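You operate a simulated robot arm through the tools that you are given. There is no shell and no other tool. Be economical: measure what you need, move in short steps, check, and stop when the job is done.

You run a simulated two-armed robot. Do the job below in one go: nothing can be reset, and whatever is moved stays where it is left.

## Task
Tighten both broom cupboard knobs and wipe the marks off the table side door.
Fine: the cloth goes back where it was. What is to be rubbed or washed off counts as gone when no trace of it is left.

The check looks at the end state, three seconds after you hand in, the way a careful person would. Anything else that was tipped, shoved, dropped, spilled or broken makes it a failure. Flat cloth is picked up by pressing the open fingertips on it (5 to 10 N) and closing them slowly along it; thin cloth reads only 2 to 8 mm in the jaws.

## Robot
Two 7-joint arms with two-finger parallel grippers on one trunk, on a base that drives. Base frame: it is fixed to the floor where the robot stands at the start and does not move with it; the origin is under the middle of the robot, x ahead of it, y to its left, z up. Readings come in m, rad, newtons and seconds.
The left shoulder is at the start at [0.05, 0.165, 1.255], the right one opposite. With the tool pointing down near the work surface each hand reaches from about 0.16 to 0.68 m from the robot's upright axis, wherever it stands, measured 20 degrees to its own side. Places, roughly: table side broom cupboard door [0.6, 0.3, 1.1]; table side broom cupboard door knob [0.6, 0.1, 1.2]; window side broom cupboard door knob [0.6, 0, 1.2]. Payload 3.91 kg a hand.
The TCP of each hand is the grasp point between the finger pads, 0.03 m short of the fingertips. In the tool frame z runs along the fingers and y along their closing line. Largest opening 0.11 m; finger width 0.02, thickness 0.01; the body of the gripper, 0.048 by 0.112 m, starts 0.055 m behind the TCP.
Orientation is that of the tool frame in the base frame, as a unit quaternion [x, y, z, w]. With the fingers straight down and closing along the base's y, the tool's x points along the base's -x, its y along +y and its z along -z.

## Interface
- The arms move only by the tool apply_moves. It takes "left_commands", "right_commands" or both (then of equal length, played together; a hand with none holds still); each is a list of rows, each a list of 7 numbers: the shift along the base's x, y, z in units of 50 mm (1.0 is 50 mm), then the turn, a rotation vector about the base's x, y, z in units of 4 degrees (1.0 is 4 degrees), then the closure in counts, from 0 (fully open) to 255 (shut). In form: [[x, y, z, rx, ry, rz, claw], ...]. A call has 1 to 10 rows; each row shifts and turns the commanded pose from where the row before left it. A call with a number of a shift or a turn outside -1 to 1 is refused whole. A row lasts 0.2 s, in which the tool goes at most 0.05 m and 0.15 rad; a call with a longer step from one row to the next is refused whole, and so is a gripper value outside its range. A pose out of reach is approached as far as the arm can. The call stops where the force on the tool passes 50 N (or 10 N more than at its start, if that is more) or the arm is blocked; 0.2 s more then pass. The fingers move at their own pace (about 0.045 m/s each) and stop on an object; they squeeze with about 31 N. The grip force told is the motor's: it shows also when the fingers shut on nothing. Time passes only in rows, and 0.2 s behind the last, so rows that do not move let the fingers close. The reply holds the time, the measured pose of the TCP, the force on the tool along the base axes, the opening and the grip force, in the units named above and with some noise, with the torque about the TCP (base axes, N m) and any sound that the robot's microphone picked up.
- Cameras (640 x 400 px; columns grow to the right, rows downward): "scene" is now at [0.1204, 0.0045, 1.4657]; the picture's right is [0.03, -1.00, 0.00], its down [-0.16, -0.01, -0.99] and it looks along [0.99, 0.03, -0.16] (base axes); focal length 214 px, centre (320, 200). "left" rides on the left gripper at [0.072, -0.017, -0.103] in its tool frame; the picture's right is [0.23, 0.97, 0.00], its down [-0.76, 0.18, -0.62] and it looks along [-0.61, 0.14, 0.78] (tool axes); focal length 222 px, centre (320, 200). "right" rides on the right gripper at [0.072, 0.017, -0.103] in its tool frame; the picture's right is [-0.23, 0.97, 0.00], its down [-0.76, -0.18, -0.62] and it looks along [-0.61, -0.14, 0.78] (tool axes); focal length 222 px, centre (320, 200). There is no depth. A picture from a camera that has moved, and an enlarged one, comes with that camera's place and axes in the base frame and with its lens.
- capture(camera): a new picture of that camera. It takes no simulated time.
- raise_lower(by): slides the trunk up (or, below 0, down) by that many m; the arms and the scene camera ride with it, the base frame stays. It gives what a move gives, with no picture.
- base_move(legs): drives the robot by 1 to 6 legs, each [ahead, left, turn to the left] in m, m and rad, along the robot's own axes; the way and the turn of a leg run together, so that a leg with both is an arc; at most 1.5 m and 3.142 rad a leg. The arms and the cameras ride along, it lands a little off, and it stops where it bumps. It gives what a move gives.
- aim_head(pan, tilt): turns the head with the scene camera to pan (to the left, within 1.396 rad either way) and tilt (down, from -0.506 to 1.204), counted from straight ahead of the robot. It gives what a move gives.
- zoom(camera, box): a new picture of the part [left, top, right, bottom] of that camera's present view, enlarged. It takes no simulated time.
- close_job(): hands the job in; it is judged then, once.

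Work in short steps. Places have to be worked out from the pictures, the camera data and where the tool is seen: move nearer, look again, correct. Check each grasp and each placing, and mend what went wrong. You have 120 turns and 92 pictures in all, those below and enlarged ones among them. Open the grippers and draw the arms clear of the work before you hand the job in, unless the task says otherwise; then end with one line.

The tools are called after "Call:" by a JSON object that holds its "fn" and its "kwargs". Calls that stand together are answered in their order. apply_moves: Moves the arms, as the interface text tells. Its arguments: {"type":"object","properties":{"left_commands":{"type":"array","items":{"type":"array","items":{"type":"number"}}},"right_commands":{"type":"array","items":{"type":"array","items":{"type":"number"}}}},"required":[]} The other tools are called the same way: raise_lower (by) slides the trunk up or down; base_move (legs) drives the base; aim_head (pan, tilt) turns the head that bears the scene camera; capture (camera) takes a picture; zoom (camera, box) takes an enlarged picture of a part of a camera's view; close_job () hands the job in.

At the start:

```text
time_s: 0.0
left_tool_pos: [0.263, 0.1176, 1.3928]
left_tool_rot: [0.0, 1.0, 0.0, 0.0]
left_ft_force: [0.5, 0.4, -0.5]
left_torque: [0.03, 0.01, -0.04]
left_grip_width: 0.1101
left_grip_force: 0.0
right_tool_pos: [0.3369, -0.1054, 1.4372]
right_tool_rot: [0.0, 1.0, -0.001, 0.0]
right_ft_force: [0.2, 0.6, 0.1]
right_torque: [-0.03, -0.01, -0.02]
right_grip_width: 0.11
right_grip_force: 0.0
trunk travel left (down, up): [-0.475, 0.028]
robot x, y, heading: [0.0024, -0.0007, -0.002]
head pan, tilt: [0.033, 0.164]
```

scene: 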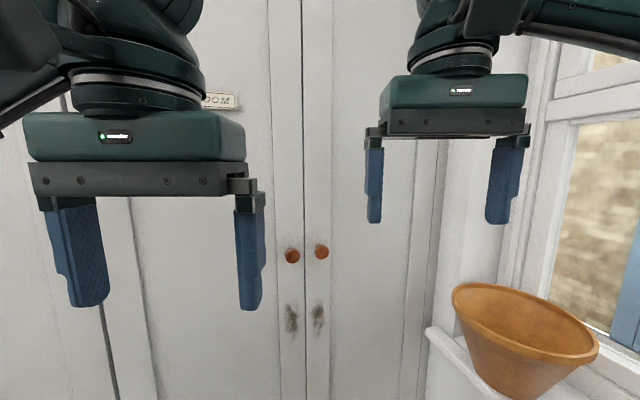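
right: 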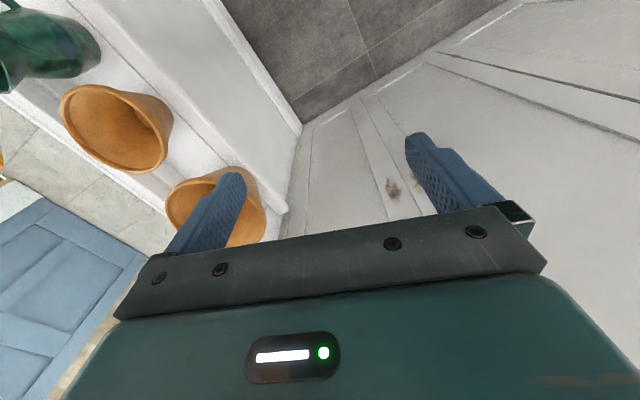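
left: 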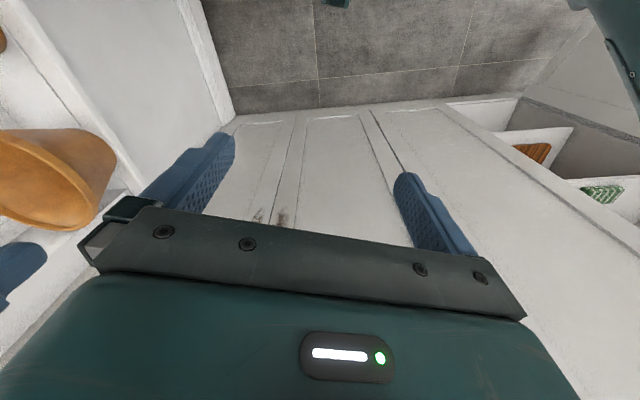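

The doors with two knobs are ahead with marks below them; a green cloth seems to lie to the left. I look around with the head.

Call:
{"fn": "aim_head", "kwargs": {"pan": 0.9, "tilt": 0.5}}

Call:
{"fn": "capture", "kwargs": {"camera": "scene"}}

Call:
{"fn": "zoom", "kwargs": {"camera": "left", "box": [440, 60, 640, 260]}}

```text
time_s: 1.2
left_tool_pos: [0.2629, 0.1177, 1.3932]
left_tool_rot: [0.0, 1.0, -0.001, 0.0]
left_ft_force: [-0.8, 0.8, -0.4]
left_torque: [0.03, -0.01, 0.0]
left_grip_width: 0.11
left_grip_force: 0.0
right_tool_pos: [0.3364, -0.1065, 1.437]
right_tool_rot: [0.0, 1.0, 0.001, 0.001]
right_ft_force: [1.1, -0.5, 0.3]
right_torque: [0.01, 0.0, -0.01]
right_grip_width: 0.1104
right_grip_force: 0.0
trunk travel left (down, up): [-0.475, 0.028]
robot x, y, heading: [-0.0016, -0.0028, -0.002]
head pan, tilt: [0.901, 0.499]
```

```text
88 pictures are left
camera scene: at [0.0842, 0.0727, 1.4346], right [0.78, -0.62, 0.0], down [-0.3, -0.37, -0.88], along [0.55, 0.69, -0.48], focal length 214 px, centre (320, 200)
```

scene: 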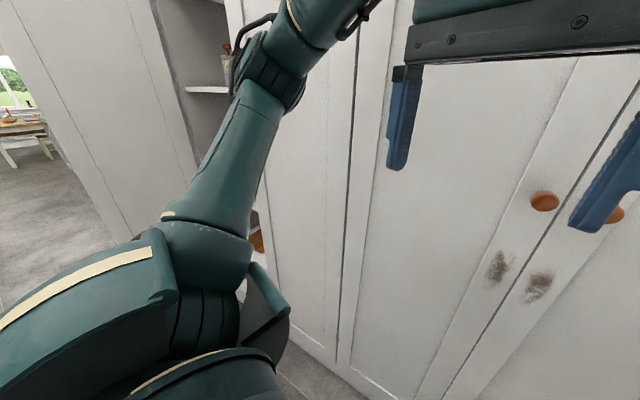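

```text
2.00 times, centred on (540, 160) of left
camera zoom: at [0.189, 0.1011, 1.4962], right [-0.23, 0.97, 0.0], down [0.76, 0.18, 0.62], along [0.61, 0.14, -0.78], focal length 444 px, centre (-120, 280)
```

zoom: 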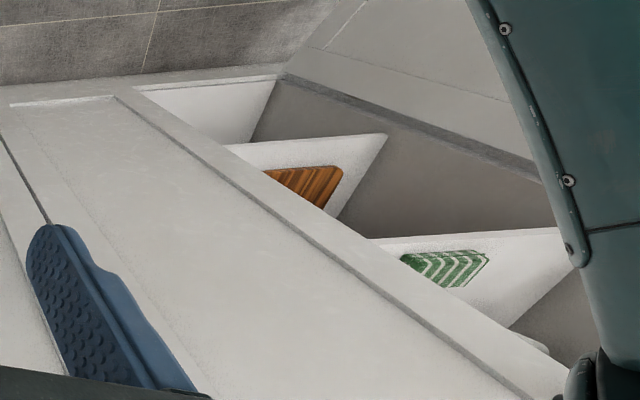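

A shelf bay to the left holds a green striped cloth (and something orange). I back off a bit and drive left to see it.

Call:
{"fn": "base_move", "kwargs": {"legs": [[-0.3, 0, 0], [0, 0.6, 0]]}}

Call:
{"fn": "aim_head", "kwargs": {"pan": 0.5, "tilt": 0.4}}

Call:
{"fn": "capture", "kwargs": {"camera": "scene"}}

Call:
{"fn": "capture", "kwargs": {"camera": "left"}}

```text
time_s: 6.2
left_tool_pos: [-0.0418, 0.7141, 1.3922]
left_tool_rot: [-0.004, 1.0, -0.002, 0.0]
left_ft_force: [0.8, 0.4, 0.0]
left_torque: [-0.03, -0.04, -0.01]
left_grip_width: 0.11
left_grip_force: 0.1
right_tool_pos: [0.0331, 0.4904, 1.4367]
right_tool_rot: [-0.003, 1.0, 0.0, 0.0]
right_ft_force: [-0.6, -0.5, -1.2]
right_torque: [-0.04, 0.0, 0.03]
right_grip_width: 0.1101
right_grip_force: 0.0
trunk travel left (down, up): [-0.475, 0.028]
robot x, y, heading: [-0.3045, 0.5913, 0.004]
head pan, tilt: [0.901, 0.499]
```

```text
time_s: 7.1
left_tool_pos: [-0.0421, 0.7139, 1.3937]
left_tool_rot: [-0.003, 1.0, -0.002, 0.0]
left_ft_force: [0.4, 0.5, -0.2]
left_torque: [0.02, -0.04, -0.02]
left_grip_width: 0.1099
left_grip_force: 0.0
right_tool_pos: [0.0331, 0.4907, 1.4371]
right_tool_rot: [-0.004, 1.0, 0.0, -0.001]
right_ft_force: [0.1, -1.0, 0.3]
right_torque: [0.01, 0.02, 0.0]
right_grip_width: 0.1099
right_grip_force: 0.0
trunk travel left (down, up): [-0.475, 0.028]
robot x, y, heading: [-0.307, 0.5953, 0.006]
head pan, tilt: [0.499, 0.4]
```

```text
86 pictures are left
camera scene: at [-0.1952, 0.6404, 1.4437], right [0.49, -0.87, 0.0], down [-0.34, -0.19, -0.92], along [0.81, 0.45, -0.39], focal length 214 px, centre (320, 200)
```

scene: 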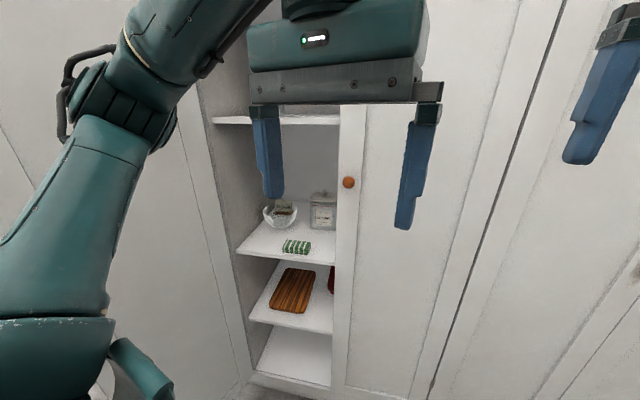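

```text
85 pictures are left
camera left: at [-0.1155, 0.6962, 1.4962], right [-0.23, 0.97, 0.0], down [0.76, 0.18, 0.62], along [0.61, 0.14, -0.78], focal length 222 px, centre (320, 200)
```

left: 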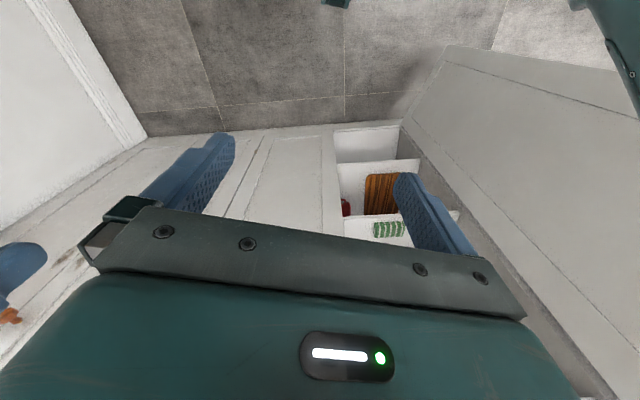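

The cloth lies folded on a shelf near (0.40, 1.06, 0.94) by triangulation. I zoom for details and also look left to see the open door panel.

Call:
{"fn": "zoom", "kwargs": {"camera": "scene", "box": [210, 180, 370, 280]}}

Call:
{"fn": "aim_head", "kwargs": {"pan": 1.3, "tilt": 0.5}}

Call:
{"fn": "capture", "kwargs": {"camera": "scene"}}

```text
4.00 times, centred on (290, 230) of scene
camera zoom: at [-0.1952, 0.6404, 1.4437], right [0.49, -0.87, 0.0], down [-0.34, -0.19, -0.92], along [0.81, 0.45, -0.39], focal length 858 px, centre (440, 80)
```

zoom: 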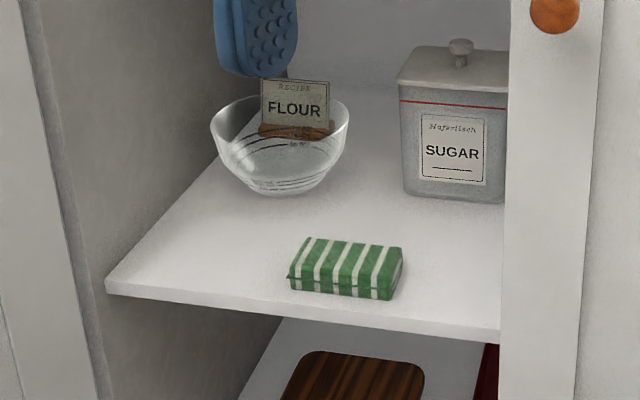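

```text
time_s: 8.2
left_tool_pos: [-0.0399, 0.7145, 1.3931]
left_tool_rot: [-0.003, 1.0, 0.0, 0.0]
left_ft_force: [0.3, 0.0, 0.0]
left_torque: [-0.01, -0.01, -0.03]
left_grip_width: 0.1101
left_grip_force: 0.1
right_tool_pos: [0.0342, 0.4908, 1.4369]
right_tool_rot: [-0.003, 1.0, 0.0, 0.0]
right_ft_force: [-0.4, -0.7, -0.2]
right_torque: [0.02, -0.02, 0.01]
right_grip_width: 0.1099
right_grip_force: 0.0
trunk travel left (down, up): [-0.475, 0.028]
robot x, y, heading: [-0.3042, 0.591, 0.001]
head pan, tilt: [1.3, 0.499]
```

```text
83 pictures are left
camera scene: at [-0.2524, 0.6833, 1.4346], right [0.97, -0.26, 0.0], down [-0.13, -0.46, -0.88], along [0.23, 0.85, -0.48], focal length 214 px, centre (320, 200)
```

scene: 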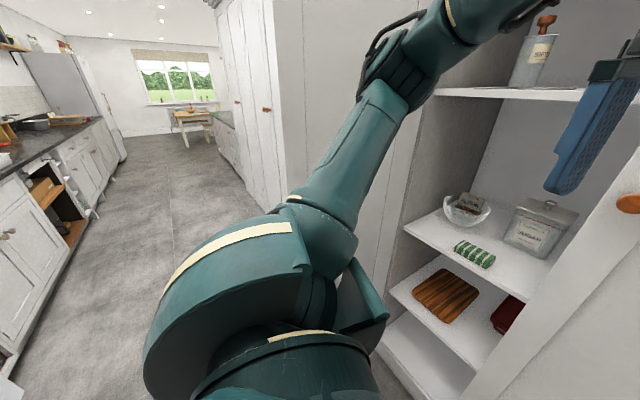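

Several views agree that the cupboard front is rotated about 0.31 rad from the base frame (knobs ≈ (0.605,0.09,1.25) and (0.63,0,1.25)). I turn to face it squarely and check.

Call:
{"fn": "base_move", "kwargs": {"legs": [[0, 0, 0.315]]}}

Call:
{"fn": "aim_head", "kwargs": {"pan": 0.0, "tilt": 0.45}}

Call:
{"fn": "capture", "kwargs": {"camera": "scene"}}

```text
time_s: 9.6
left_tool_pos: [-0.091, 0.7887, 1.3928]
left_tool_rot: [-0.159, 0.987, -0.001, 0.0]
left_ft_force: [-0.1, -0.4, 0.4]
left_torque: [0.01, 0.02, 0.01]
left_grip_width: 0.11
left_grip_force: 0.2
right_tool_pos: [0.0489, 0.5991, 1.4374]
right_tool_rot: [-0.159, 0.987, 0.0, 0.0]
right_ft_force: [1.0, -0.2, -0.1]
right_torque: [-0.02, 0.01, 0.02]
right_grip_width: 0.1102
right_grip_force: 0.1
trunk travel left (down, up): [-0.475, 0.028]
robot x, y, heading: [-0.3049, 0.595, 0.327]
head pan, tilt: [1.3, 0.499]
```

```text
time_s: 11.1
left_tool_pos: [-0.091, 0.7885, 1.3929]
left_tool_rot: [-0.159, 0.987, -0.001, 0.0]
left_ft_force: [-0.8, 0.4, -0.7]
left_torque: [-0.01, 0.01, -0.01]
left_grip_width: 0.1102
left_grip_force: 0.0
right_tool_pos: [0.0473, 0.5994, 1.4354]
right_tool_rot: [-0.158, 0.987, 0.0, 0.0]
right_ft_force: [-0.2, -0.2, 0.8]
right_torque: [0.0, -0.04, 0.01]
right_grip_width: 0.11
right_grip_force: 0.1
trunk travel left (down, up): [-0.475, 0.028]
robot x, y, heading: [-0.3056, 0.5938, 0.32]
head pan, tilt: [0.0, 0.45]
```

```text
82 pictures are left
camera scene: at [-0.1904, 0.6333, 1.439], right [0.31, -0.95, 0.0], down [-0.41, -0.14, -0.9], along [0.85, 0.28, -0.44], focal length 214 px, centre (320, 200)
```

scene: 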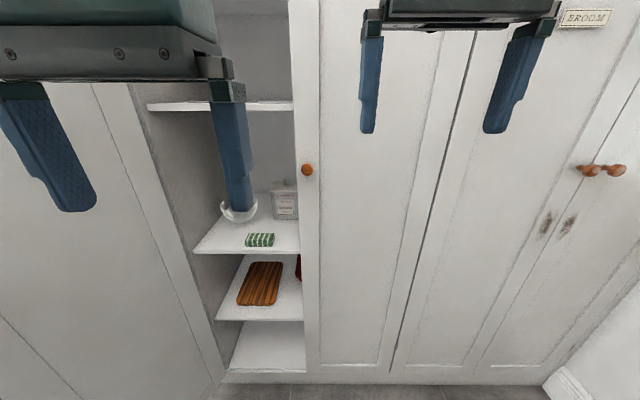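

Now the front is square to the view: shelf edges level. In the cupboard frame the cloth is about 0.8 ahead and 0.24 left of the robot; I drive 0.27 ahead and look with the left hand camera.

Call:
{"fn": "base_move", "kwargs": {"legs": [[0.27, 0.02, 0]]}}

Call:
{"fn": "capture", "kwargs": {"camera": "left"}}

Call:
{"fn": "capture", "kwargs": {"camera": "scene"}}

```text
time_s: 13.0
left_tool_pos: [0.1598, 0.8924, 1.3928]
left_tool_rot: [-0.159, 0.987, 0.0, 0.0]
left_ft_force: [0.1, 0.7, -0.5]
left_torque: [0.01, -0.01, 0.04]
left_grip_width: 0.11
left_grip_force: 0.1
right_tool_pos: [0.3004, 0.7023, 1.4374]
right_tool_rot: [-0.159, 0.987, 0.0, 0.0]
right_ft_force: [-0.5, -0.4, 0.0]
right_torque: [0.0, 0.03, 0.03]
right_grip_width: 0.1096
right_grip_force: 0.1
trunk travel left (down, up): [-0.475, 0.028]
robot x, y, heading: [-0.0547, 0.699, 0.315]
head pan, tilt: [0.0, 0.45]
```

```text
81 pictures are left
camera left: at [0.0943, 0.8532, 1.4961], right [-0.52, 0.85, 0.0], down [0.67, 0.41, 0.62], along [0.53, 0.32, -0.78], focal length 222 px, centre (320, 200)
```

left: 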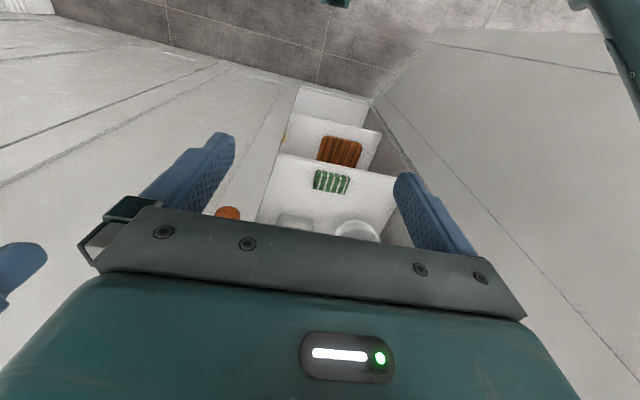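

```text
80 pictures are left
camera scene: at [0.0602, 0.737, 1.439], right [0.31, -0.95, 0.0], down [-0.41, -0.14, -0.9], along [0.85, 0.28, -0.44], focal length 214 px, centre (320, 200)
```

scene: 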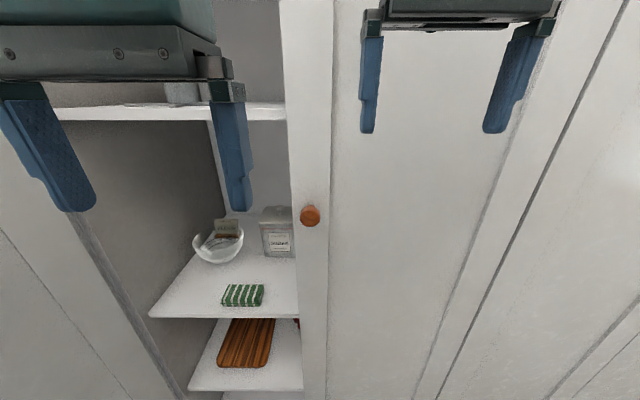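

Triangulated cloth at about (0.391, 1.070, 0.945). I lower the left hand in front of the bay first, then go in below the upper shelf.

Call:
{"fn": "apply_moves", "kwargs": {"left_commands": [[0, 0, -0.95, 0, 0, 0, 0], [0, 0, -0.95, 0, 0, 0, 0], [0, 0, -0.95, 0, 0, 0, 0], [0, 0, -0.95, 0, 0, 0, 0], [0, 0, -0.95, 0, 0, 0, 0], [0, 0, -0.95, 0, 0, 0, 0]]}}

Call:
{"fn": "capture", "kwargs": {"camera": "left"}}

Call:
{"fn": "capture", "kwargs": {"camera": "scene"}}

```text
time_s: 14.4
left_tool_pos: [0.1591, 0.8926, 1.1075]
left_tool_rot: [-0.159, 0.987, -0.002, 0.001]
left_ft_force: [0.8, -0.3, 0.5]
left_torque: [0.0, 0.01, 0.04]
left_grip_width: 0.1097
left_grip_force: 0.1
right_tool_pos: [0.2993, 0.7028, 1.4379]
right_tool_rot: [-0.159, 0.987, 0.0, 0.0]
right_ft_force: [0.4, -0.9, -0.2]
right_torque: [0.01, 0.0, 0.03]
right_grip_width: 0.11
right_grip_force: 0.0
trunk travel left (down, up): [-0.475, 0.028]
robot x, y, heading: [-0.0495, 0.7002, 0.319]
head pan, tilt: [0.0, 0.45]
```

```text
79 pictures are left
camera left: at [0.0936, 0.8538, 1.2106], right [-0.52, 0.85, 0.0], down [0.67, 0.41, 0.62], along [0.53, 0.32, -0.78], focal length 222 px, centre (320, 200)
```

left: 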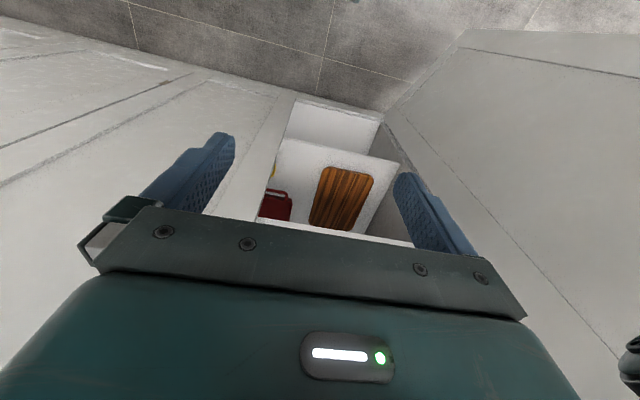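

```text
78 pictures are left
camera scene: at [0.0597, 0.7372, 1.4391], right [0.31, -0.95, 0.0], down [-0.41, -0.14, -0.9], along [0.85, 0.28, -0.44], focal length 214 px, centre (320, 200)
```

scene: 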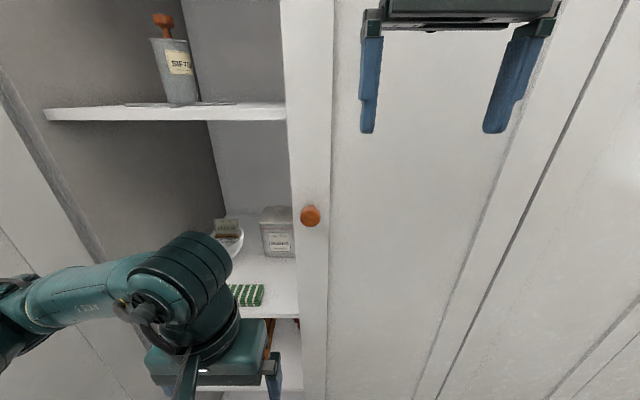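

The elbow is clear of the open door. I move in 0.18 and 0.09 left at this height and look again.

Call:
{"fn": "apply_moves", "kwargs": {"left_commands": [[0.71, 0.71, 0, 0, 0, 0, 0], [0.71, 0.71, 0, 0, 0, 0, 0], [0.71, 0.71, 0, 0, 0, 0, 0], [0.71, 0.71, 0, 0, 0, 0, 0]]}}

Call:
{"fn": "capture", "kwargs": {"camera": "left"}}

Call:
{"fn": "capture", "kwargs": {"camera": "scene"}}

```text
refused: row 1 steps farther than a row can; nothing moved
```

```text
77 pictures are left
camera left: at [0.0936, 0.8538, 1.2106], right [-0.52, 0.85, 0.0], down [0.67, 0.41, 0.62], along [0.53, 0.32, -0.78], focal length 222 px, centre (320, 200)
```

left: 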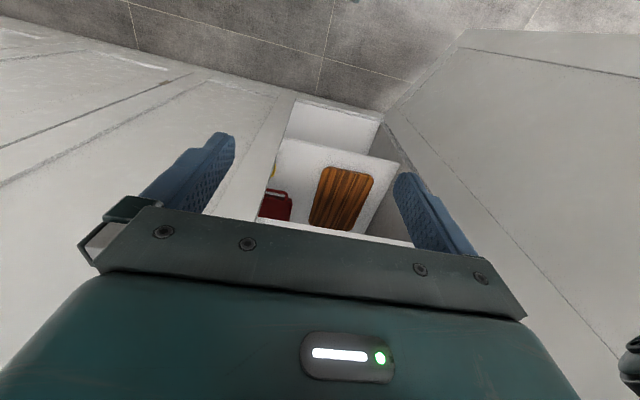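

```text
76 pictures are left
camera scene: at [0.0597, 0.7372, 1.4391], right [0.31, -0.95, 0.0], down [-0.41, -0.14, -0.9], along [0.85, 0.28, -0.44], focal length 214 px, centre (320, 200)
```

scene: 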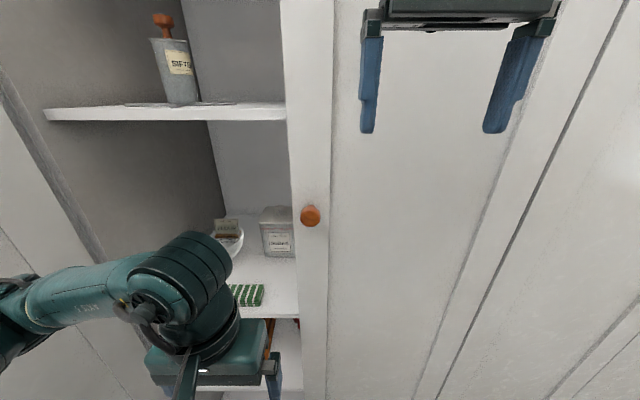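

The step was slightly too long per row; I repeat it in more rows.

Call:
{"fn": "apply_moves", "kwargs": {"left_commands": [[0.57, 0.57, 0, 0, 0, 0, 0], [0.57, 0.57, 0, 0, 0, 0, 0], [0.57, 0.57, 0, 0, 0, 0, 0], [0.57, 0.57, 0, 0, 0, 0, 0], [0.57, 0.57, 0, 0, 0, 0, 0]]}}

Call:
{"fn": "capture", "kwargs": {"camera": "left"}}

Call:
{"fn": "capture", "kwargs": {"camera": "scene"}}

```text
time_s: 15.6
left_tool_pos: [0.3015, 1.0353, 1.1062]
left_tool_rot: [-0.159, 0.987, -0.001, 0.0]
left_ft_force: [0.5, 0.6, 0.0]
left_torque: [-0.02, 0.02, -0.04]
left_grip_width: 0.11
left_grip_force: 0.0
right_tool_pos: [0.2987, 0.7034, 1.4377]
right_tool_rot: [-0.159, 0.987, -0.001, 0.0]
right_ft_force: [0.4, 0.0, 0.1]
right_torque: [0.01, 0.03, -0.03]
right_grip_width: 0.11
right_grip_force: 0.1
trunk travel left (down, up): [-0.475, 0.028]
robot x, y, heading: [-0.0568, 0.6985, 0.316]
head pan, tilt: [0.0, 0.45]
```

```text
75 pictures are left
camera left: at [0.2367, 0.9966, 1.211], right [-0.52, 0.85, 0.0], down [0.67, 0.41, 0.62], along [0.53, 0.32, -0.78], focal length 222 px, centre (320, 200)
```

left: 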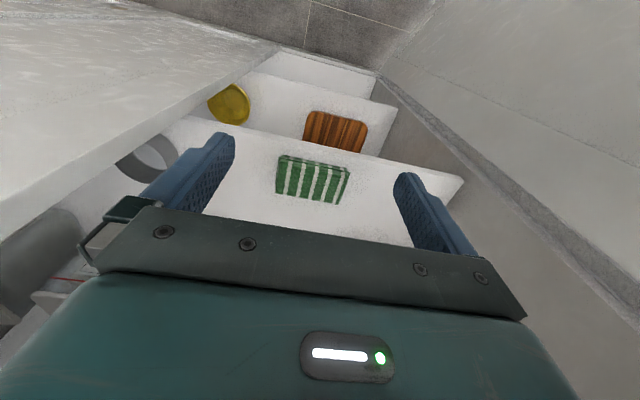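

```text
74 pictures are left
camera scene: at [0.0601, 0.7371, 1.439], right [0.31, -0.95, 0.0], down [-0.41, -0.14, -0.9], along [0.85, 0.28, -0.44], focal length 214 px, centre (320, 200)
```

scene: 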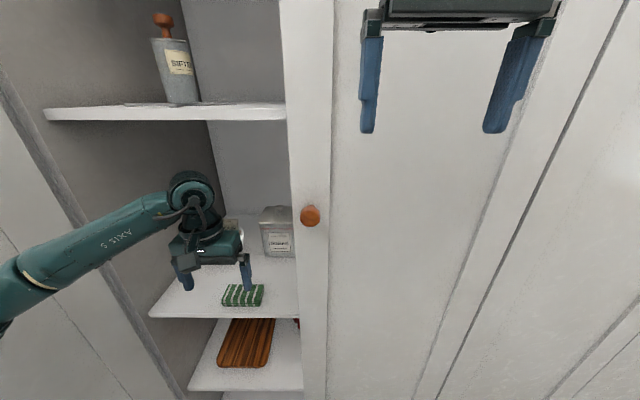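

Cloth corners give centre (0.392, 1.076), ~95 x 63 mm, aligned with the cupboard. I centre the hand over it with fingers ~0.07 apart, and lower to about 4 cm above.

Call:
{"fn": "apply_moves", "kwargs": {"left_commands": [[0.6, 0.26, 0, 0, 0, 0, 93], [0.6, 0.26, 0, 0, 0, 0, 93], [0.6, 0.26, 0, 0, 0, 0, 93], [0, 0, -0.6, 0, 0, 0, 93], [0, 0, -0.6, 0, 0, 0, 93], [0, 0, -0.6, 0, 0, 0, 93]]}}

Call:
{"fn": "capture", "kwargs": {"camera": "left"}}

Call:
{"fn": "zoom", "kwargs": {"camera": "scene", "box": [100, 140, 340, 340]}}

```text
time_s: 17.0
left_tool_pos: [0.3921, 1.0725, 1.0188]
left_tool_rot: [-0.158, 0.987, -0.001, 0.0]
left_ft_force: [0.2, 0.3, -0.6]
left_torque: [-0.03, 0.0, -0.02]
left_grip_width: 0.07
left_grip_force: 0.0
right_tool_pos: [0.2986, 0.703, 1.4379]
right_tool_rot: [-0.159, 0.987, -0.001, 0.0]
right_ft_force: [0.6, -0.3, -0.2]
right_torque: [0.02, 0.02, 0.01]
right_grip_width: 0.11
right_grip_force: 0.1
trunk travel left (down, up): [-0.475, 0.028]
robot x, y, heading: [-0.0525, 0.6982, 0.318]
head pan, tilt: [0.0, 0.45]
```

```text
73 pictures are left
camera left: at [0.3272, 1.0343, 1.1218], right [-0.52, 0.85, 0.0], down [0.67, 0.41, 0.62], along [0.53, 0.32, -0.78], focal length 222 px, centre (320, 200)
```

left: 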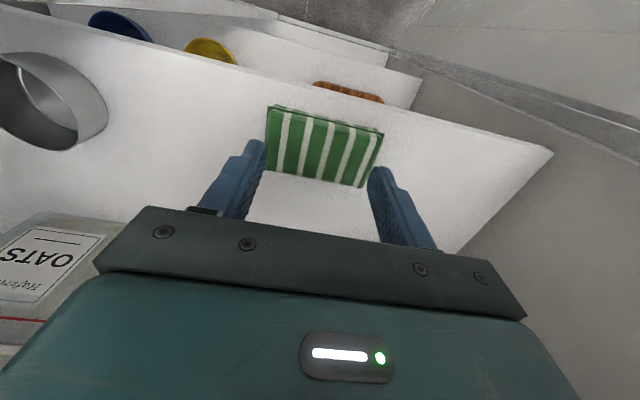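

```text
2.00 times, centred on (220, 240) of scene
camera zoom: at [0.0598, 0.7371, 1.439], right [0.31, -0.95, 0.0], down [-0.41, -0.14, -0.9], along [0.85, 0.28, -0.44], focal length 429 px, centre (520, 120)
```

zoom: 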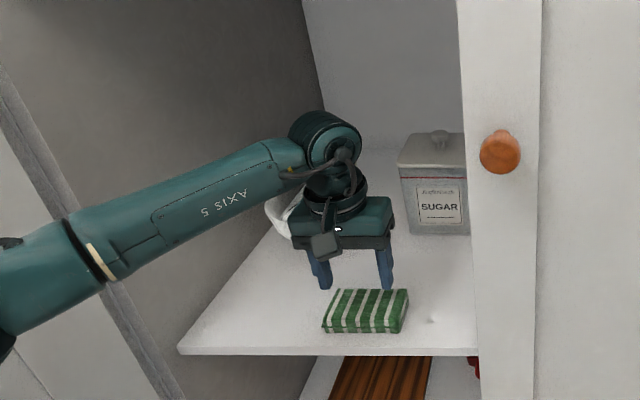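

The cloth centre reads (0.397, 1.078); I adjust a few mm and descend 25 mm, then feel for contact.

Call:
{"fn": "apply_moves", "kwargs": {"left_commands": [[0.1, 0.1, -0.25, 0, 0, 0, 93], [0, 0, -0.25, 0, 0, 0, 93], [0, 0, -0.1, 0, 0, 0, 93], [0, 0, 0, 0, 0, 0, 93]]}}

Call:
{"fn": "zoom", "kwargs": {"camera": "left", "box": [160, 50, 480, 250]}}

```text
time_s: 18.0
left_tool_pos: [0.3982, 1.0784, 0.9888]
left_tool_rot: [-0.159, 0.987, -0.001, 0.001]
left_ft_force: [0.6, 0.5, -1.0]
left_torque: [-0.01, 0.0, -0.02]
left_grip_width: 0.0701
left_grip_force: 0.1
right_tool_pos: [0.2986, 0.7025, 1.4365]
right_tool_rot: [-0.159, 0.987, 0.0, 0.0]
right_ft_force: [0.2, 0.1, 0.7]
right_torque: [-0.03, 0.04, -0.04]
right_grip_width: 0.1099
right_grip_force: 0.1
trunk travel left (down, up): [-0.475, 0.028]
robot x, y, heading: [-0.0537, 0.6987, 0.322]
head pan, tilt: [0.0, 0.45]
```

```text
2.00 times, centred on (320, 150) of left
camera zoom: at [0.3321, 1.0395, 1.0916], right [-0.52, 0.85, 0.0], down [0.67, 0.41, 0.62], along [0.53, 0.32, -0.78], focal length 444 px, centre (320, 300)
```

zoom: 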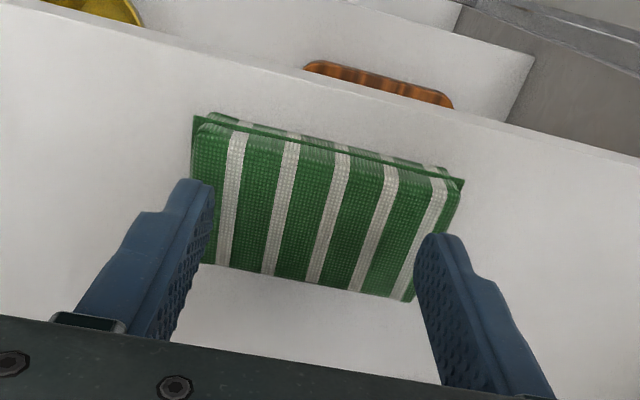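

No contact yet. I go down in 4 mm steps to find it.

Call:
{"fn": "apply_moves", "kwargs": {"left_commands": [[0, 0, -0.08, 0, 0, 0, 93], [0, 0, -0.08, 0, 0, 0, 93], [0, 0, 0, 0, 0, 0, 93]]}}

Call:
{"fn": "zoom", "kwargs": {"camera": "left", "box": [160, 50, 480, 250]}}

```text
time_s: 18.8
left_tool_pos: [0.3965, 1.0788, 0.9801]
left_tool_rot: [-0.159, 0.987, -0.001, 0.0]
left_ft_force: [-0.4, -0.2, -0.3]
left_torque: [0.0, 0.01, 0.01]
left_grip_width: 0.0699
left_grip_force: 0.0
right_tool_pos: [0.2991, 0.7031, 1.4378]
right_tool_rot: [-0.16, 0.987, 0.0, 0.001]
right_ft_force: [0.5, 0.5, 0.8]
right_torque: [0.0, -0.01, 0.01]
right_grip_width: 0.1102
right_grip_force: 0.0
trunk travel left (down, up): [-0.475, 0.028]
robot x, y, heading: [-0.0548, 0.6991, 0.317]
head pan, tilt: [0.0, 0.45]
```

```text
2.00 times, centred on (320, 150) of left
camera zoom: at [0.3315, 1.0399, 1.0834], right [-0.52, 0.85, 0.0], down [0.67, 0.41, 0.62], along [0.53, 0.32, -0.78], focal length 444 px, centre (320, 300)
```

zoom: 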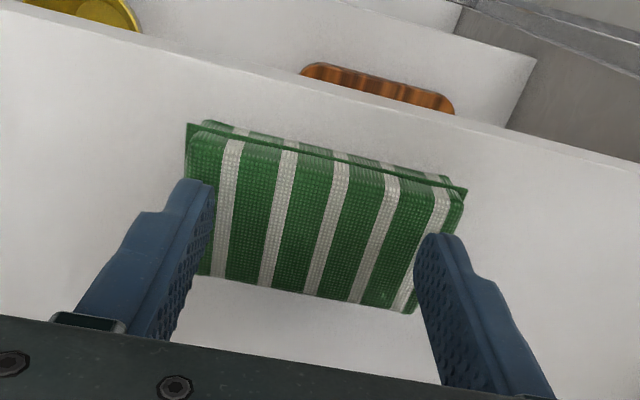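

Still no contact (tips ~0.950). Continue down.

Call:
{"fn": "apply_moves", "kwargs": {"left_commands": [[0, 0, -0.08, 0, 0, 0, 93], [0, 0, 0, 0, 0, 0, 93]]}}

Call:
{"fn": "apply_moves", "kwargs": {"left_commands": [[0, 0, -0.06, 0, 0, 0, 93], [0, 0, 0, 0, 0, 0, 93]]}}

```text
time_s: 19.4
left_tool_pos: [0.3971, 1.0782, 0.9768]
left_tool_rot: [-0.159, 0.987, -0.001, 0.0]
left_ft_force: [0.1, 0.7, 0.5]
left_torque: [0.02, 0.0, -0.02]
left_grip_width: 0.07
left_grip_force: 0.1
right_tool_pos: [0.2987, 0.702, 1.4365]
right_tool_rot: [-0.158, 0.987, 0.001, -0.001]
right_ft_force: [0.6, -0.3, 0.7]
right_torque: [0.03, 0.02, 0.0]
right_grip_width: 0.11
right_grip_force: 0.0
trunk travel left (down, up): [-0.475, 0.028]
robot x, y, heading: [-0.0563, 0.6986, 0.318]
head pan, tilt: [0.0, 0.45]
```

```text
time_s: 20.0
left_tool_pos: [0.3967, 1.0786, 0.9732]
left_tool_rot: [-0.159, 0.987, -0.001, 0.0]
left_ft_force: [0.3, -0.3, -0.5]
left_torque: [0.03, 0.01, 0.0]
left_grip_width: 0.07
left_grip_force: 0.1
right_tool_pos: [0.2995, 0.7038, 1.4366]
right_tool_rot: [-0.159, 0.987, 0.0, -0.001]
right_ft_force: [-0.3, -0.6, 0.0]
right_torque: [0.02, -0.03, 0.0]
right_grip_width: 0.1099
right_grip_force: 0.0
trunk travel left (down, up): [-0.475, 0.028]
robot x, y, heading: [-0.057, 0.6975, 0.317]
head pan, tilt: [0.0, 0.45]
```

Tips are at ~0.943 with no contact; I continue in small steps.

Call:
{"fn": "apply_moves", "kwargs": {"left_commands": [[0, 0, -0.06, 0, 0, 0, 93], [0, 0, 0, 0, 0, 0, 93]]}}

Call:
{"fn": "apply_moves", "kwargs": {"left_commands": [[0, 0, -0.06, 0, 0, 0, 93], [0, 0, 0, 0, 0, 0, 93]]}}

Call:
{"fn": "zoom", "kwargs": {"camera": "left", "box": [160, 50, 480, 250]}}

```text
time_s: 20.6
left_tool_pos: [0.3963, 1.0796, 0.9686]
left_tool_rot: [-0.159, 0.987, -0.002, 0.0]
left_ft_force: [-0.6, -0.4, -0.4]
left_torque: [-0.02, 0.0, -0.02]
left_grip_width: 0.0702
left_grip_force: 0.0
right_tool_pos: [0.2992, 0.7026, 1.4363]
right_tool_rot: [-0.159, 0.987, 0.0, 0.0]
right_ft_force: [-1.0, 0.7, 0.9]
right_torque: [0.02, 0.01, 0.02]
right_grip_width: 0.1097
right_grip_force: 0.0
trunk travel left (down, up): [-0.475, 0.028]
robot x, y, heading: [-0.057, 0.6986, 0.322]
head pan, tilt: [0.0, 0.45]
```

```text
time_s: 21.2
left_tool_pos: [0.3975, 1.0782, 0.9668]
left_tool_rot: [-0.158, 0.987, -0.001, 0.0]
left_ft_force: [-0.5, -0.5, -0.4]
left_torque: [0.04, 0.03, -0.01]
left_grip_width: 0.0701
left_grip_force: 0.0
right_tool_pos: [0.2984, 0.7028, 1.4373]
right_tool_rot: [-0.16, 0.987, 0.0, 0.0]
right_ft_force: [-0.4, 0.1, -0.9]
right_torque: [0.0, 0.02, -0.01]
right_grip_width: 0.11
right_grip_force: 0.1
trunk travel left (down, up): [-0.475, 0.028]
robot x, y, heading: [-0.0559, 0.6985, 0.317]
head pan, tilt: [0.0, 0.45]
```

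```text
2.00 times, centred on (320, 150) of left
camera zoom: at [0.3314, 1.0395, 1.0702], right [-0.52, 0.85, 0.0], down [0.67, 0.41, 0.62], along [0.53, 0.32, -0.78], focal length 444 px, centre (320, 300)
```

zoom: 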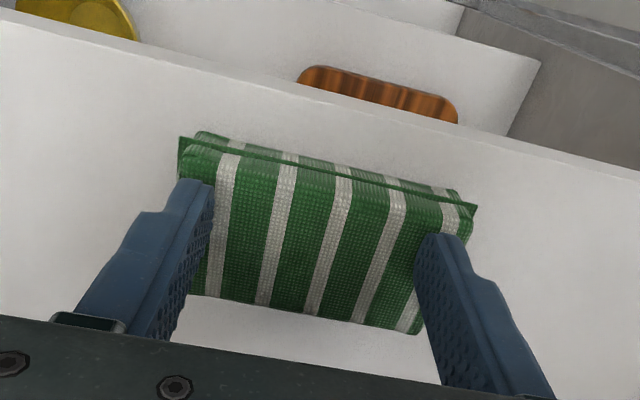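

Scale change suggests the cloth top is at about z 0.92 and its centre near (0.405, 1.086). I shift 1 cm and lower further.

Call:
{"fn": "apply_moves", "kwargs": {"left_commands": [[0.16, 0.14, 0, 0, 0, 0, 93], [0, 0, -0.1, 0, 0, 0, 93], [0, 0, -0.1, 0, 0, 0, 93], [0, 0, 0, 0, 0, 0, 93]]}}

Call:
{"fn": "apply_moves", "kwargs": {"left_commands": [[0, 0, -0.06, 0, 0, 0, 93], [0, 0, 0, 0, 0, 0, 93]]}}

Call:
{"fn": "zoom", "kwargs": {"camera": "left", "box": [160, 50, 480, 250]}}

```text
time_s: 22.2
left_tool_pos: [0.4058, 1.0858, 0.9596]
left_tool_rot: [-0.16, 0.987, -0.001, 0.002]
left_ft_force: [-2.0, 2.6, 17.8]
left_torque: [0.25, 0.15, 0.0]
left_grip_width: 0.0695
left_grip_force: 0.1
right_tool_pos: [0.2976, 0.7013, 1.4378]
right_tool_rot: [-0.16, 0.987, 0.0, 0.001]
right_ft_force: [-0.6, 0.0, -0.4]
right_torque: [0.03, 0.03, -0.04]
right_grip_width: 0.1099
right_grip_force: 0.0
trunk travel left (down, up): [-0.475, 0.028]
robot x, y, heading: [-0.0565, 0.6988, 0.32]
head pan, tilt: [0.0, 0.45]
```

```text
time_s: 22.8
left_tool_pos: [0.4035, 1.0842, 0.9591]
left_tool_rot: [-0.16, 0.987, 0.0, 0.005]
left_ft_force: [-2.6, 3.3, 35.8]
left_torque: [0.51, 0.29, 0.0]
left_grip_width: 0.0698
left_grip_force: 0.2
right_tool_pos: [0.2957, 0.6998, 1.4381]
right_tool_rot: [-0.16, 0.987, 0.001, 0.003]
right_ft_force: [0.0, -0.1, 0.2]
right_torque: [-0.04, -0.01, 0.01]
right_grip_width: 0.1101
right_grip_force: 0.1
trunk travel left (down, up): [-0.475, 0.028]
robot x, y, heading: [-0.0521, 0.6997, 0.318]
head pan, tilt: [0.0, 0.45]
```

```text
2.00 times, centred on (320, 150) of left
camera zoom: at [0.3383, 1.046, 1.0621], right [-0.52, 0.85, 0.0], down [0.66, 0.41, 0.63], along [0.54, 0.33, -0.78], focal length 444 px, centre (320, 300)
```

zoom: 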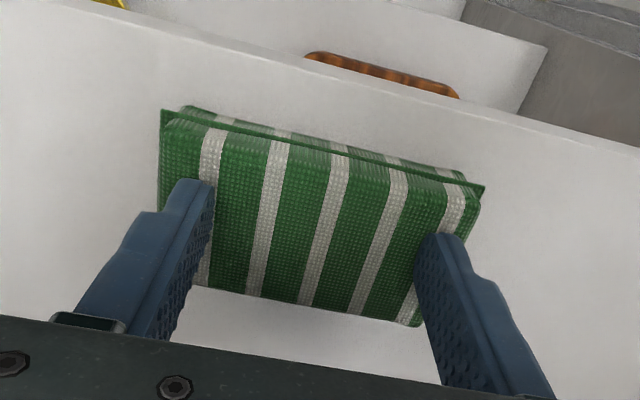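

Contact: the top is at 0.930 and quite stiff (~6 N/mm). I relieve to about 8 N, then close the fingers slowly along it.

Call:
{"fn": "apply_moves", "kwargs": {"left_commands": [[0, 0, -0.0, 0, 0, 0, 93], [0, 0, 0.092, 0, 0, 0, 93], [0, 0, 0, 0, 0, 0, 93]]}}

Call:
{"fn": "apply_moves", "kwargs": {"left_commands": [[0, 0, 0, 0, 0, 0, 101], [0, 0, 0, 0, 0, 0, 109], [0, 0, 0, 0, 0, 0, 117], [0, 0, 0, 0, 0, 0, 125], [0, 0, 0, 0, 0, 0, 133], [0, 0, 0, 0, 0, 0, 141]]}}

Call:
{"fn": "zoom", "kwargs": {"camera": "left", "box": [160, 50, 480, 250]}}

```text
time_s: 23.6
left_tool_pos: [0.4052, 1.0848, 0.9586]
left_tool_rot: [-0.159, 0.987, -0.001, 0.002]
left_ft_force: [2.9, 4.8, 18.3]
left_torque: [0.31, -0.04, 0.05]
left_grip_width: 0.0698
left_grip_force: 0.4
right_tool_pos: [0.2972, 0.7025, 1.4378]
right_tool_rot: [-0.16, 0.987, 0.0, 0.001]
right_ft_force: [0.7, 0.4, -0.9]
right_torque: [0.04, 0.01, -0.02]
right_grip_width: 0.1098
right_grip_force: 0.1
trunk travel left (down, up): [-0.475, 0.028]
robot x, y, heading: [-0.0554, 0.699, 0.323]
head pan, tilt: [0.0, 0.45]
```

```text
time_s: 25.0
left_tool_pos: [0.4049, 1.087, 0.9595]
left_tool_rot: [-0.159, 0.987, 0.0, 0.001]
left_ft_force: [-1.9, 4.6, 19.1]
left_torque: [0.29, 0.11, 0.05]
left_grip_width: 0.0564
left_grip_force: 7.0
right_tool_pos: [0.2972, 0.7012, 1.4373]
right_tool_rot: [-0.159, 0.987, 0.0, 0.001]
right_ft_force: [0.5, -0.5, -0.1]
right_torque: [-0.02, 0.0, 0.0]
right_grip_width: 0.1098
right_grip_force: 0.1
trunk travel left (down, up): [-0.475, 0.028]
robot x, y, heading: [-0.0513, 0.6959, 0.319]
head pan, tilt: [0.0, 0.45]
```

```text
2.00 times, centred on (320, 150) of left
camera zoom: at [0.3381, 1.0464, 1.063], right [-0.52, 0.85, 0.0], down [0.67, 0.41, 0.62], along [0.53, 0.33, -0.78], focal length 444 px, centre (320, 300)
```

zoom: 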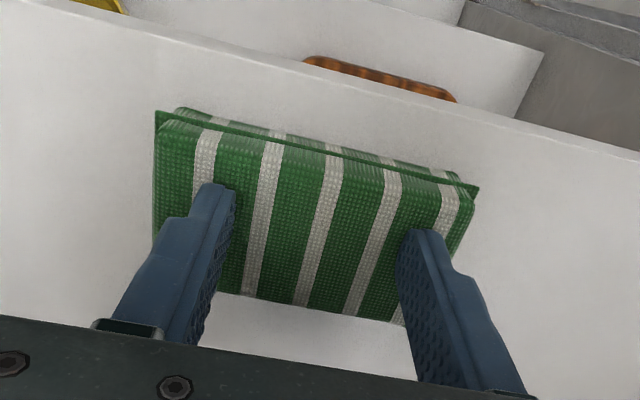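

Force is still ~19 N and the fingers drag; I relieve 2.5 mm more and keep closing.

Call:
{"fn": "apply_moves", "kwargs": {"left_commands": [[0, 0, 0.05, 0, 0, 0, 141], [0, 0, 0, 0, 0, 0, 141]]}}

Call:
{"fn": "apply_moves", "kwargs": {"left_commands": [[0, 0, 0, 0, 0, 0, 150], [0, 0, 0, 0, 0, 0, 158], [0, 0, 0, 0, 0, 0, 166], [0, 0, 0, 0, 0, 0, 174], [0, 0, 0, 0, 0, 0, 182], [0, 0, 0, 0, 0, 0, 190]]}}

Call:
{"fn": "zoom", "kwargs": {"camera": "left", "box": [160, 50, 480, 250]}}

```text
time_s: 25.6
left_tool_pos: [0.405, 1.0852, 0.9604]
left_tool_rot: [-0.159, 0.987, -0.001, -0.001]
left_ft_force: [-1.8, 2.5, 6.7]
left_torque: [0.18, 0.08, 0.03]
left_grip_width: 0.0515
left_grip_force: 2.4
right_tool_pos: [0.2984, 0.7028, 1.4369]
right_tool_rot: [-0.159, 0.987, 0.0, 0.0]
right_ft_force: [-0.5, 0.3, 0.4]
right_torque: [0.01, 0.0, 0.01]
right_grip_width: 0.11
right_grip_force: 0.0
trunk travel left (down, up): [-0.475, 0.028]
robot x, y, heading: [-0.0518, 0.6976, 0.316]
head pan, tilt: [0.0, 0.45]
```

```text
time_s: 27.0
left_tool_pos: [0.405, 1.0855, 0.9601]
left_tool_rot: [-0.159, 0.987, -0.001, 0.0]
left_ft_force: [0.2, 0.2, 0.7]
left_torque: [0.01, 0.01, 0.0]
left_grip_width: 0.0281
left_grip_force: 0.0
right_tool_pos: [0.2987, 0.7032, 1.4383]
right_tool_rot: [-0.159, 0.987, 0.001, 0.001]
right_ft_force: [0.0, 0.3, -0.6]
right_torque: [-0.03, -0.01, 0.01]
right_grip_width: 0.11
right_grip_force: 0.1
trunk travel left (down, up): [-0.475, 0.028]
robot x, y, heading: [-0.0509, 0.6969, 0.32]
head pan, tilt: [0.0, 0.45]
```

```text
2.00 times, centred on (320, 150) of left
camera zoom: at [0.3394, 1.0468, 1.0642], right [-0.52, 0.85, 0.0], down [0.67, 0.41, 0.62], along [0.53, 0.32, -0.78], focal length 444 px, centre (320, 300)
```

zoom: 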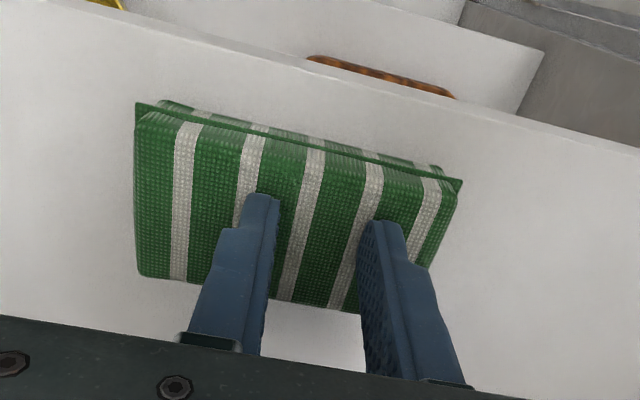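

The cloth behaves as a firm folded pad and only shifted slightly. A side grasp across its ~65 mm depth is better: I raise, open, and turn the hand 90° about vertical.

Call:
{"fn": "apply_moves", "kwargs": {"left_commands": [[0, 0, 0.6, 0, 0, 0, 190], [0, 0, 0.6, 0, 0, -1, 0], [0, 0, 0, 0, 0, -1, 0], [0, 0, 0, 0, 0, -1, 0], [0, 0, 0, 0, 0, -1, 0], [0, 0, 0, 0, 0, -1, 0], [0, 0, 0, 0, 0, -1, 0], [0, 0, 0, 0, 0, -1, 0], [0, 0, 0, 0, 0, -1, 0], [0, 0, 0, 0, 0, -1, 0]]}}

Call:
{"fn": "apply_moves", "kwargs": {"left_commands": [[0, 0, 0, 0, 0, -1, 0], [0, 0, 0, 0, 0, -1, 0], [0, 0, 0, 0, 0, -1, 0], [0, 0, 0, 0, 0, -1, 0], [0, 0, 0, 0, 0, -1, 0], [0, 0, 0, 0, 0, -1, 0], [0, 0, 0, 0, 0, -1, 0], [0, 0, 0, 0, 0, -1, 0], [0, 0, 0, 0, 0, -1, 0], [0, 0, 0, 0, 0, -1, 0]]}}

Call:
{"fn": "capture", "kwargs": {"camera": "left"}}

Call:
{"fn": "capture", "kwargs": {"camera": "scene"}}

```text
time_s: 29.2
left_tool_pos: [0.4053, 1.086, 1.0205]
left_tool_rot: [0.085, 0.996, -0.001, 0.0]
left_ft_force: [-0.3, 0.4, -0.8]
left_torque: [0.01, -0.01, 0.01]
left_grip_width: 0.1097
left_grip_force: 0.0
left hand out of reach, approached as far as the arm can: row 9, 10
right_tool_pos: [0.2989, 0.7025, 1.4376]
right_tool_rot: [-0.158, 0.987, 0.0, -0.001]
right_ft_force: [-0.1, -0.2, -0.3]
right_torque: [0.02, 0.01, 0.01]
right_grip_width: 0.1102
right_grip_force: 0.0
trunk travel left (down, up): [-0.475, 0.028]
robot x, y, heading: [-0.0542, 0.6974, 0.316]
head pan, tilt: [0.0, 0.45]
```

```text
time_s: 31.4
left_tool_pos: [0.4045, 1.0851, 1.0212]
left_tool_rot: [0.085, 0.996, -0.001, 0.001]
left_ft_force: [0.2, 1.1, 0.2]
left_torque: [0.02, 0.0, 0.0]
left_grip_width: 0.11
left_grip_force: 0.0
left hand out of reach, approached as far as the arm can: row 1, 2, 3, 4, 5, 6, 7, 8, 9, 10
right_tool_pos: [0.2985, 0.7024, 1.437]
right_tool_rot: [-0.159, 0.987, 0.0, 0.0]
right_ft_force: [-0.6, -0.1, 0.0]
right_torque: [-0.03, 0.01, -0.03]
right_grip_width: 0.1102
right_grip_force: 0.0
trunk travel left (down, up): [-0.475, 0.028]
robot x, y, heading: [-0.0546, 0.6966, 0.322]
head pan, tilt: [0.0, 0.45]
```

```text
65 pictures are left
camera left: at [0.3287, 1.0808, 1.1244], right [-0.06, 1.0, 0.0], down [0.78, 0.05, 0.62], along [0.62, 0.04, -0.78], focal length 222 px, centre (320, 200)
```

left: 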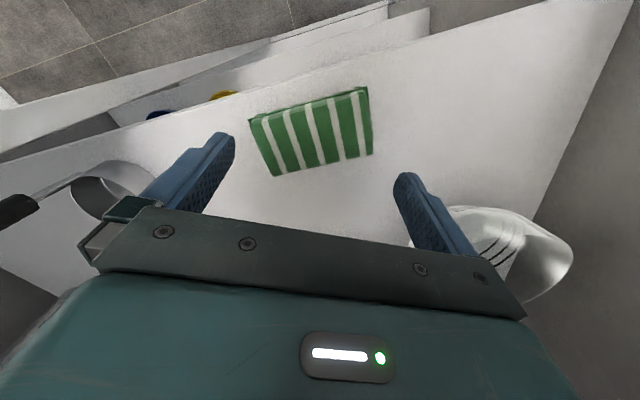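

```text
64 pictures are left
camera scene: at [0.0598, 0.7368, 1.439], right [0.31, -0.95, 0.0], down [-0.41, -0.14, -0.9], along [0.85, 0.28, -0.44], focal length 214 px, centre (320, 200)
```

scene: 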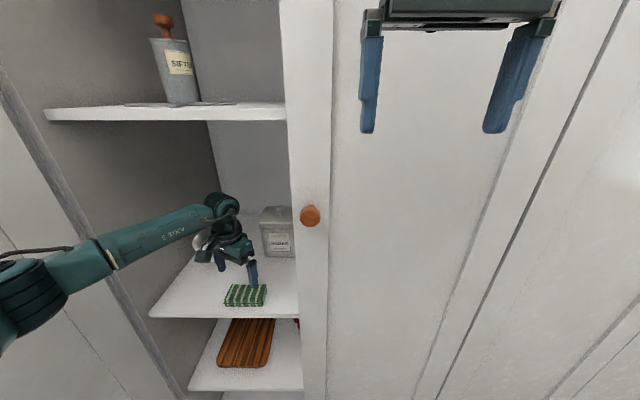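

The wrist is limited in that direction. I turn the other way.

Call:
{"fn": "apply_moves", "kwargs": {"left_commands": [[0, 0, 0, 0, 0, 1, 0], [0, 0, 0, 0, 0, 1, 0], [0, 0, 0, 0, 0, 1, 0], [0, 0, 0, 0, 0, 1, 0], [0, 0, 0, 0, 0, 1, 0], [0, 0, 0, 0, 0, 1, 0], [0, 0, 0, 0, 0, 1, 0], [0, 0, 0, 0, 0, 1, 0], [0, 0, 0, 0, 0, 1, 0], [0, 0, 0, 0, 0, 1, 0]]}}

Call:
{"fn": "apply_moves", "kwargs": {"left_commands": [[0, 0, 0, 0, 0, 1, 0], [0, 0, 0, 0, 0, 1, 0], [0, 0, 0, 0, 0, 1, 0], [0, 0, 0, 0, 0, 1, 0], [0, 0, 0, 0, 0, 1, 0], [0, 0, 0, 0, 0, 1, 0], [0, 0, 0, 0, 0, 1, 0], [0, 0, 0, 0, 0, 1, 0], [0, 0, 0, 0, 0, 1, 0], [0, 0, 0, 0, 0, 1, 0]]}}

```text
time_s: 33.6
left_tool_pos: [0.4043, 1.0864, 1.0214]
left_tool_rot: [-0.262, 0.965, -0.001, 0.001]
left_ft_force: [-0.6, 0.2, -0.5]
left_torque: [-0.01, -0.04, 0.0]
left_grip_width: 0.1099
left_grip_force: 0.0
right_tool_pos: [0.2975, 0.7028, 1.4377]
right_tool_rot: [-0.159, 0.987, 0.0, 0.001]
right_ft_force: [-0.4, 0.1, 0.3]
right_torque: [0.02, 0.0, -0.02]
right_grip_width: 0.1101
right_grip_force: 0.0
trunk travel left (down, up): [-0.475, 0.028]
robot x, y, heading: [-0.0514, 0.697, 0.322]
head pan, tilt: [0.0, 0.45]
```

```text
time_s: 35.8
left_tool_pos: [0.405, 1.0857, 1.0214]
left_tool_rot: [-0.577, 0.817, -0.001, 0.0]
left_ft_force: [-0.6, 0.3, 0.3]
left_torque: [0.02, 0.0, 0.0]
left_grip_width: 0.1099
left_grip_force: 0.0
right_tool_pos: [0.2983, 0.7031, 1.437]
right_tool_rot: [-0.159, 0.987, 0.0, 0.0]
right_ft_force: [-0.5, 0.1, -0.1]
right_torque: [0.02, -0.04, 0.0]
right_grip_width: 0.11
right_grip_force: 0.0
trunk travel left (down, up): [-0.475, 0.028]
robot x, y, heading: [-0.0527, 0.6988, 0.32]
head pan, tilt: [0.0, 0.45]
```

Turning this way works (70° reached); 38° more aligns the closing line with the cupboard's depth.

Call:
{"fn": "apply_moves", "kwargs": {"left_commands": [[0, 0, 0, 0, 0, 1, 0], [0, 0, 0, 0, 0, 1, 0], [0, 0, 0, 0, 0, 1, 0], [0, 0, 0, 0, 0, 1, 0], [0, 0, 0, 0, 0, 1, 0], [0, 0, 0, 0, 0, 1, 0], [0, 0, 0, 0, 0, 1, 0], [0, 0, 0, 0, 0, 1, 0], [0, 0, 0, 0, 0, 1, 0], [0, 0, 0, 0, 0, 0.4, 0]]}}

Call:
{"fn": "capture", "kwargs": {"camera": "left"}}

Call:
{"fn": "capture", "kwargs": {"camera": "scene"}}

```text
time_s: 38.0
left_tool_pos: [0.4055, 1.0855, 1.0204]
left_tool_rot: [0.809, -0.588, 0.001, -0.001]
left_ft_force: [0.1, 0.4, 0.4]
left_torque: [0.0, 0.02, -0.02]
left_grip_width: 0.1099
left_grip_force: 0.1
right_tool_pos: [0.299, 0.7021, 1.4371]
right_tool_rot: [-0.158, 0.987, 0.0, 0.0]
right_ft_force: [0.2, 0.5, 0.8]
right_torque: [0.0, -0.03, -0.01]
right_grip_width: 0.1101
right_grip_force: 0.0
trunk travel left (down, up): [-0.475, 0.028]
robot x, y, heading: [-0.0564, 0.6999, 0.317]
head pan, tilt: [0.0, 0.45]
```

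```text
63 pictures are left
camera left: at [0.4412, 1.0215, 1.1242], right [-0.86, -0.52, 0.0], down [-0.4, 0.67, 0.62], along [-0.32, 0.53, -0.78], focal length 222 px, centre (320, 200)
```

left: 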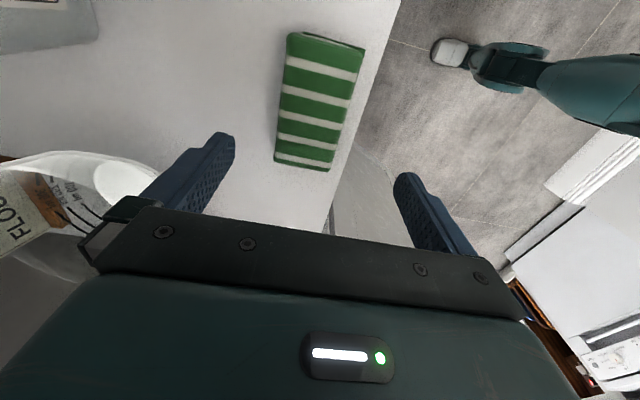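

```text
62 pictures are left
camera scene: at [0.0598, 0.7368, 1.439], right [0.31, -0.95, 0.0], down [-0.41, -0.14, -0.9], along [0.85, 0.28, -0.44], focal length 214 px, centre (320, 200)
```

scene: 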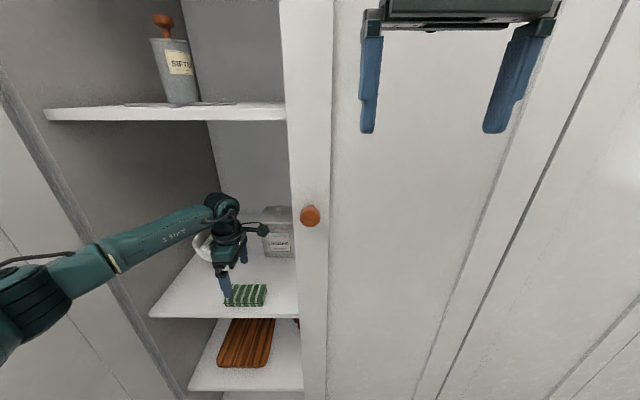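

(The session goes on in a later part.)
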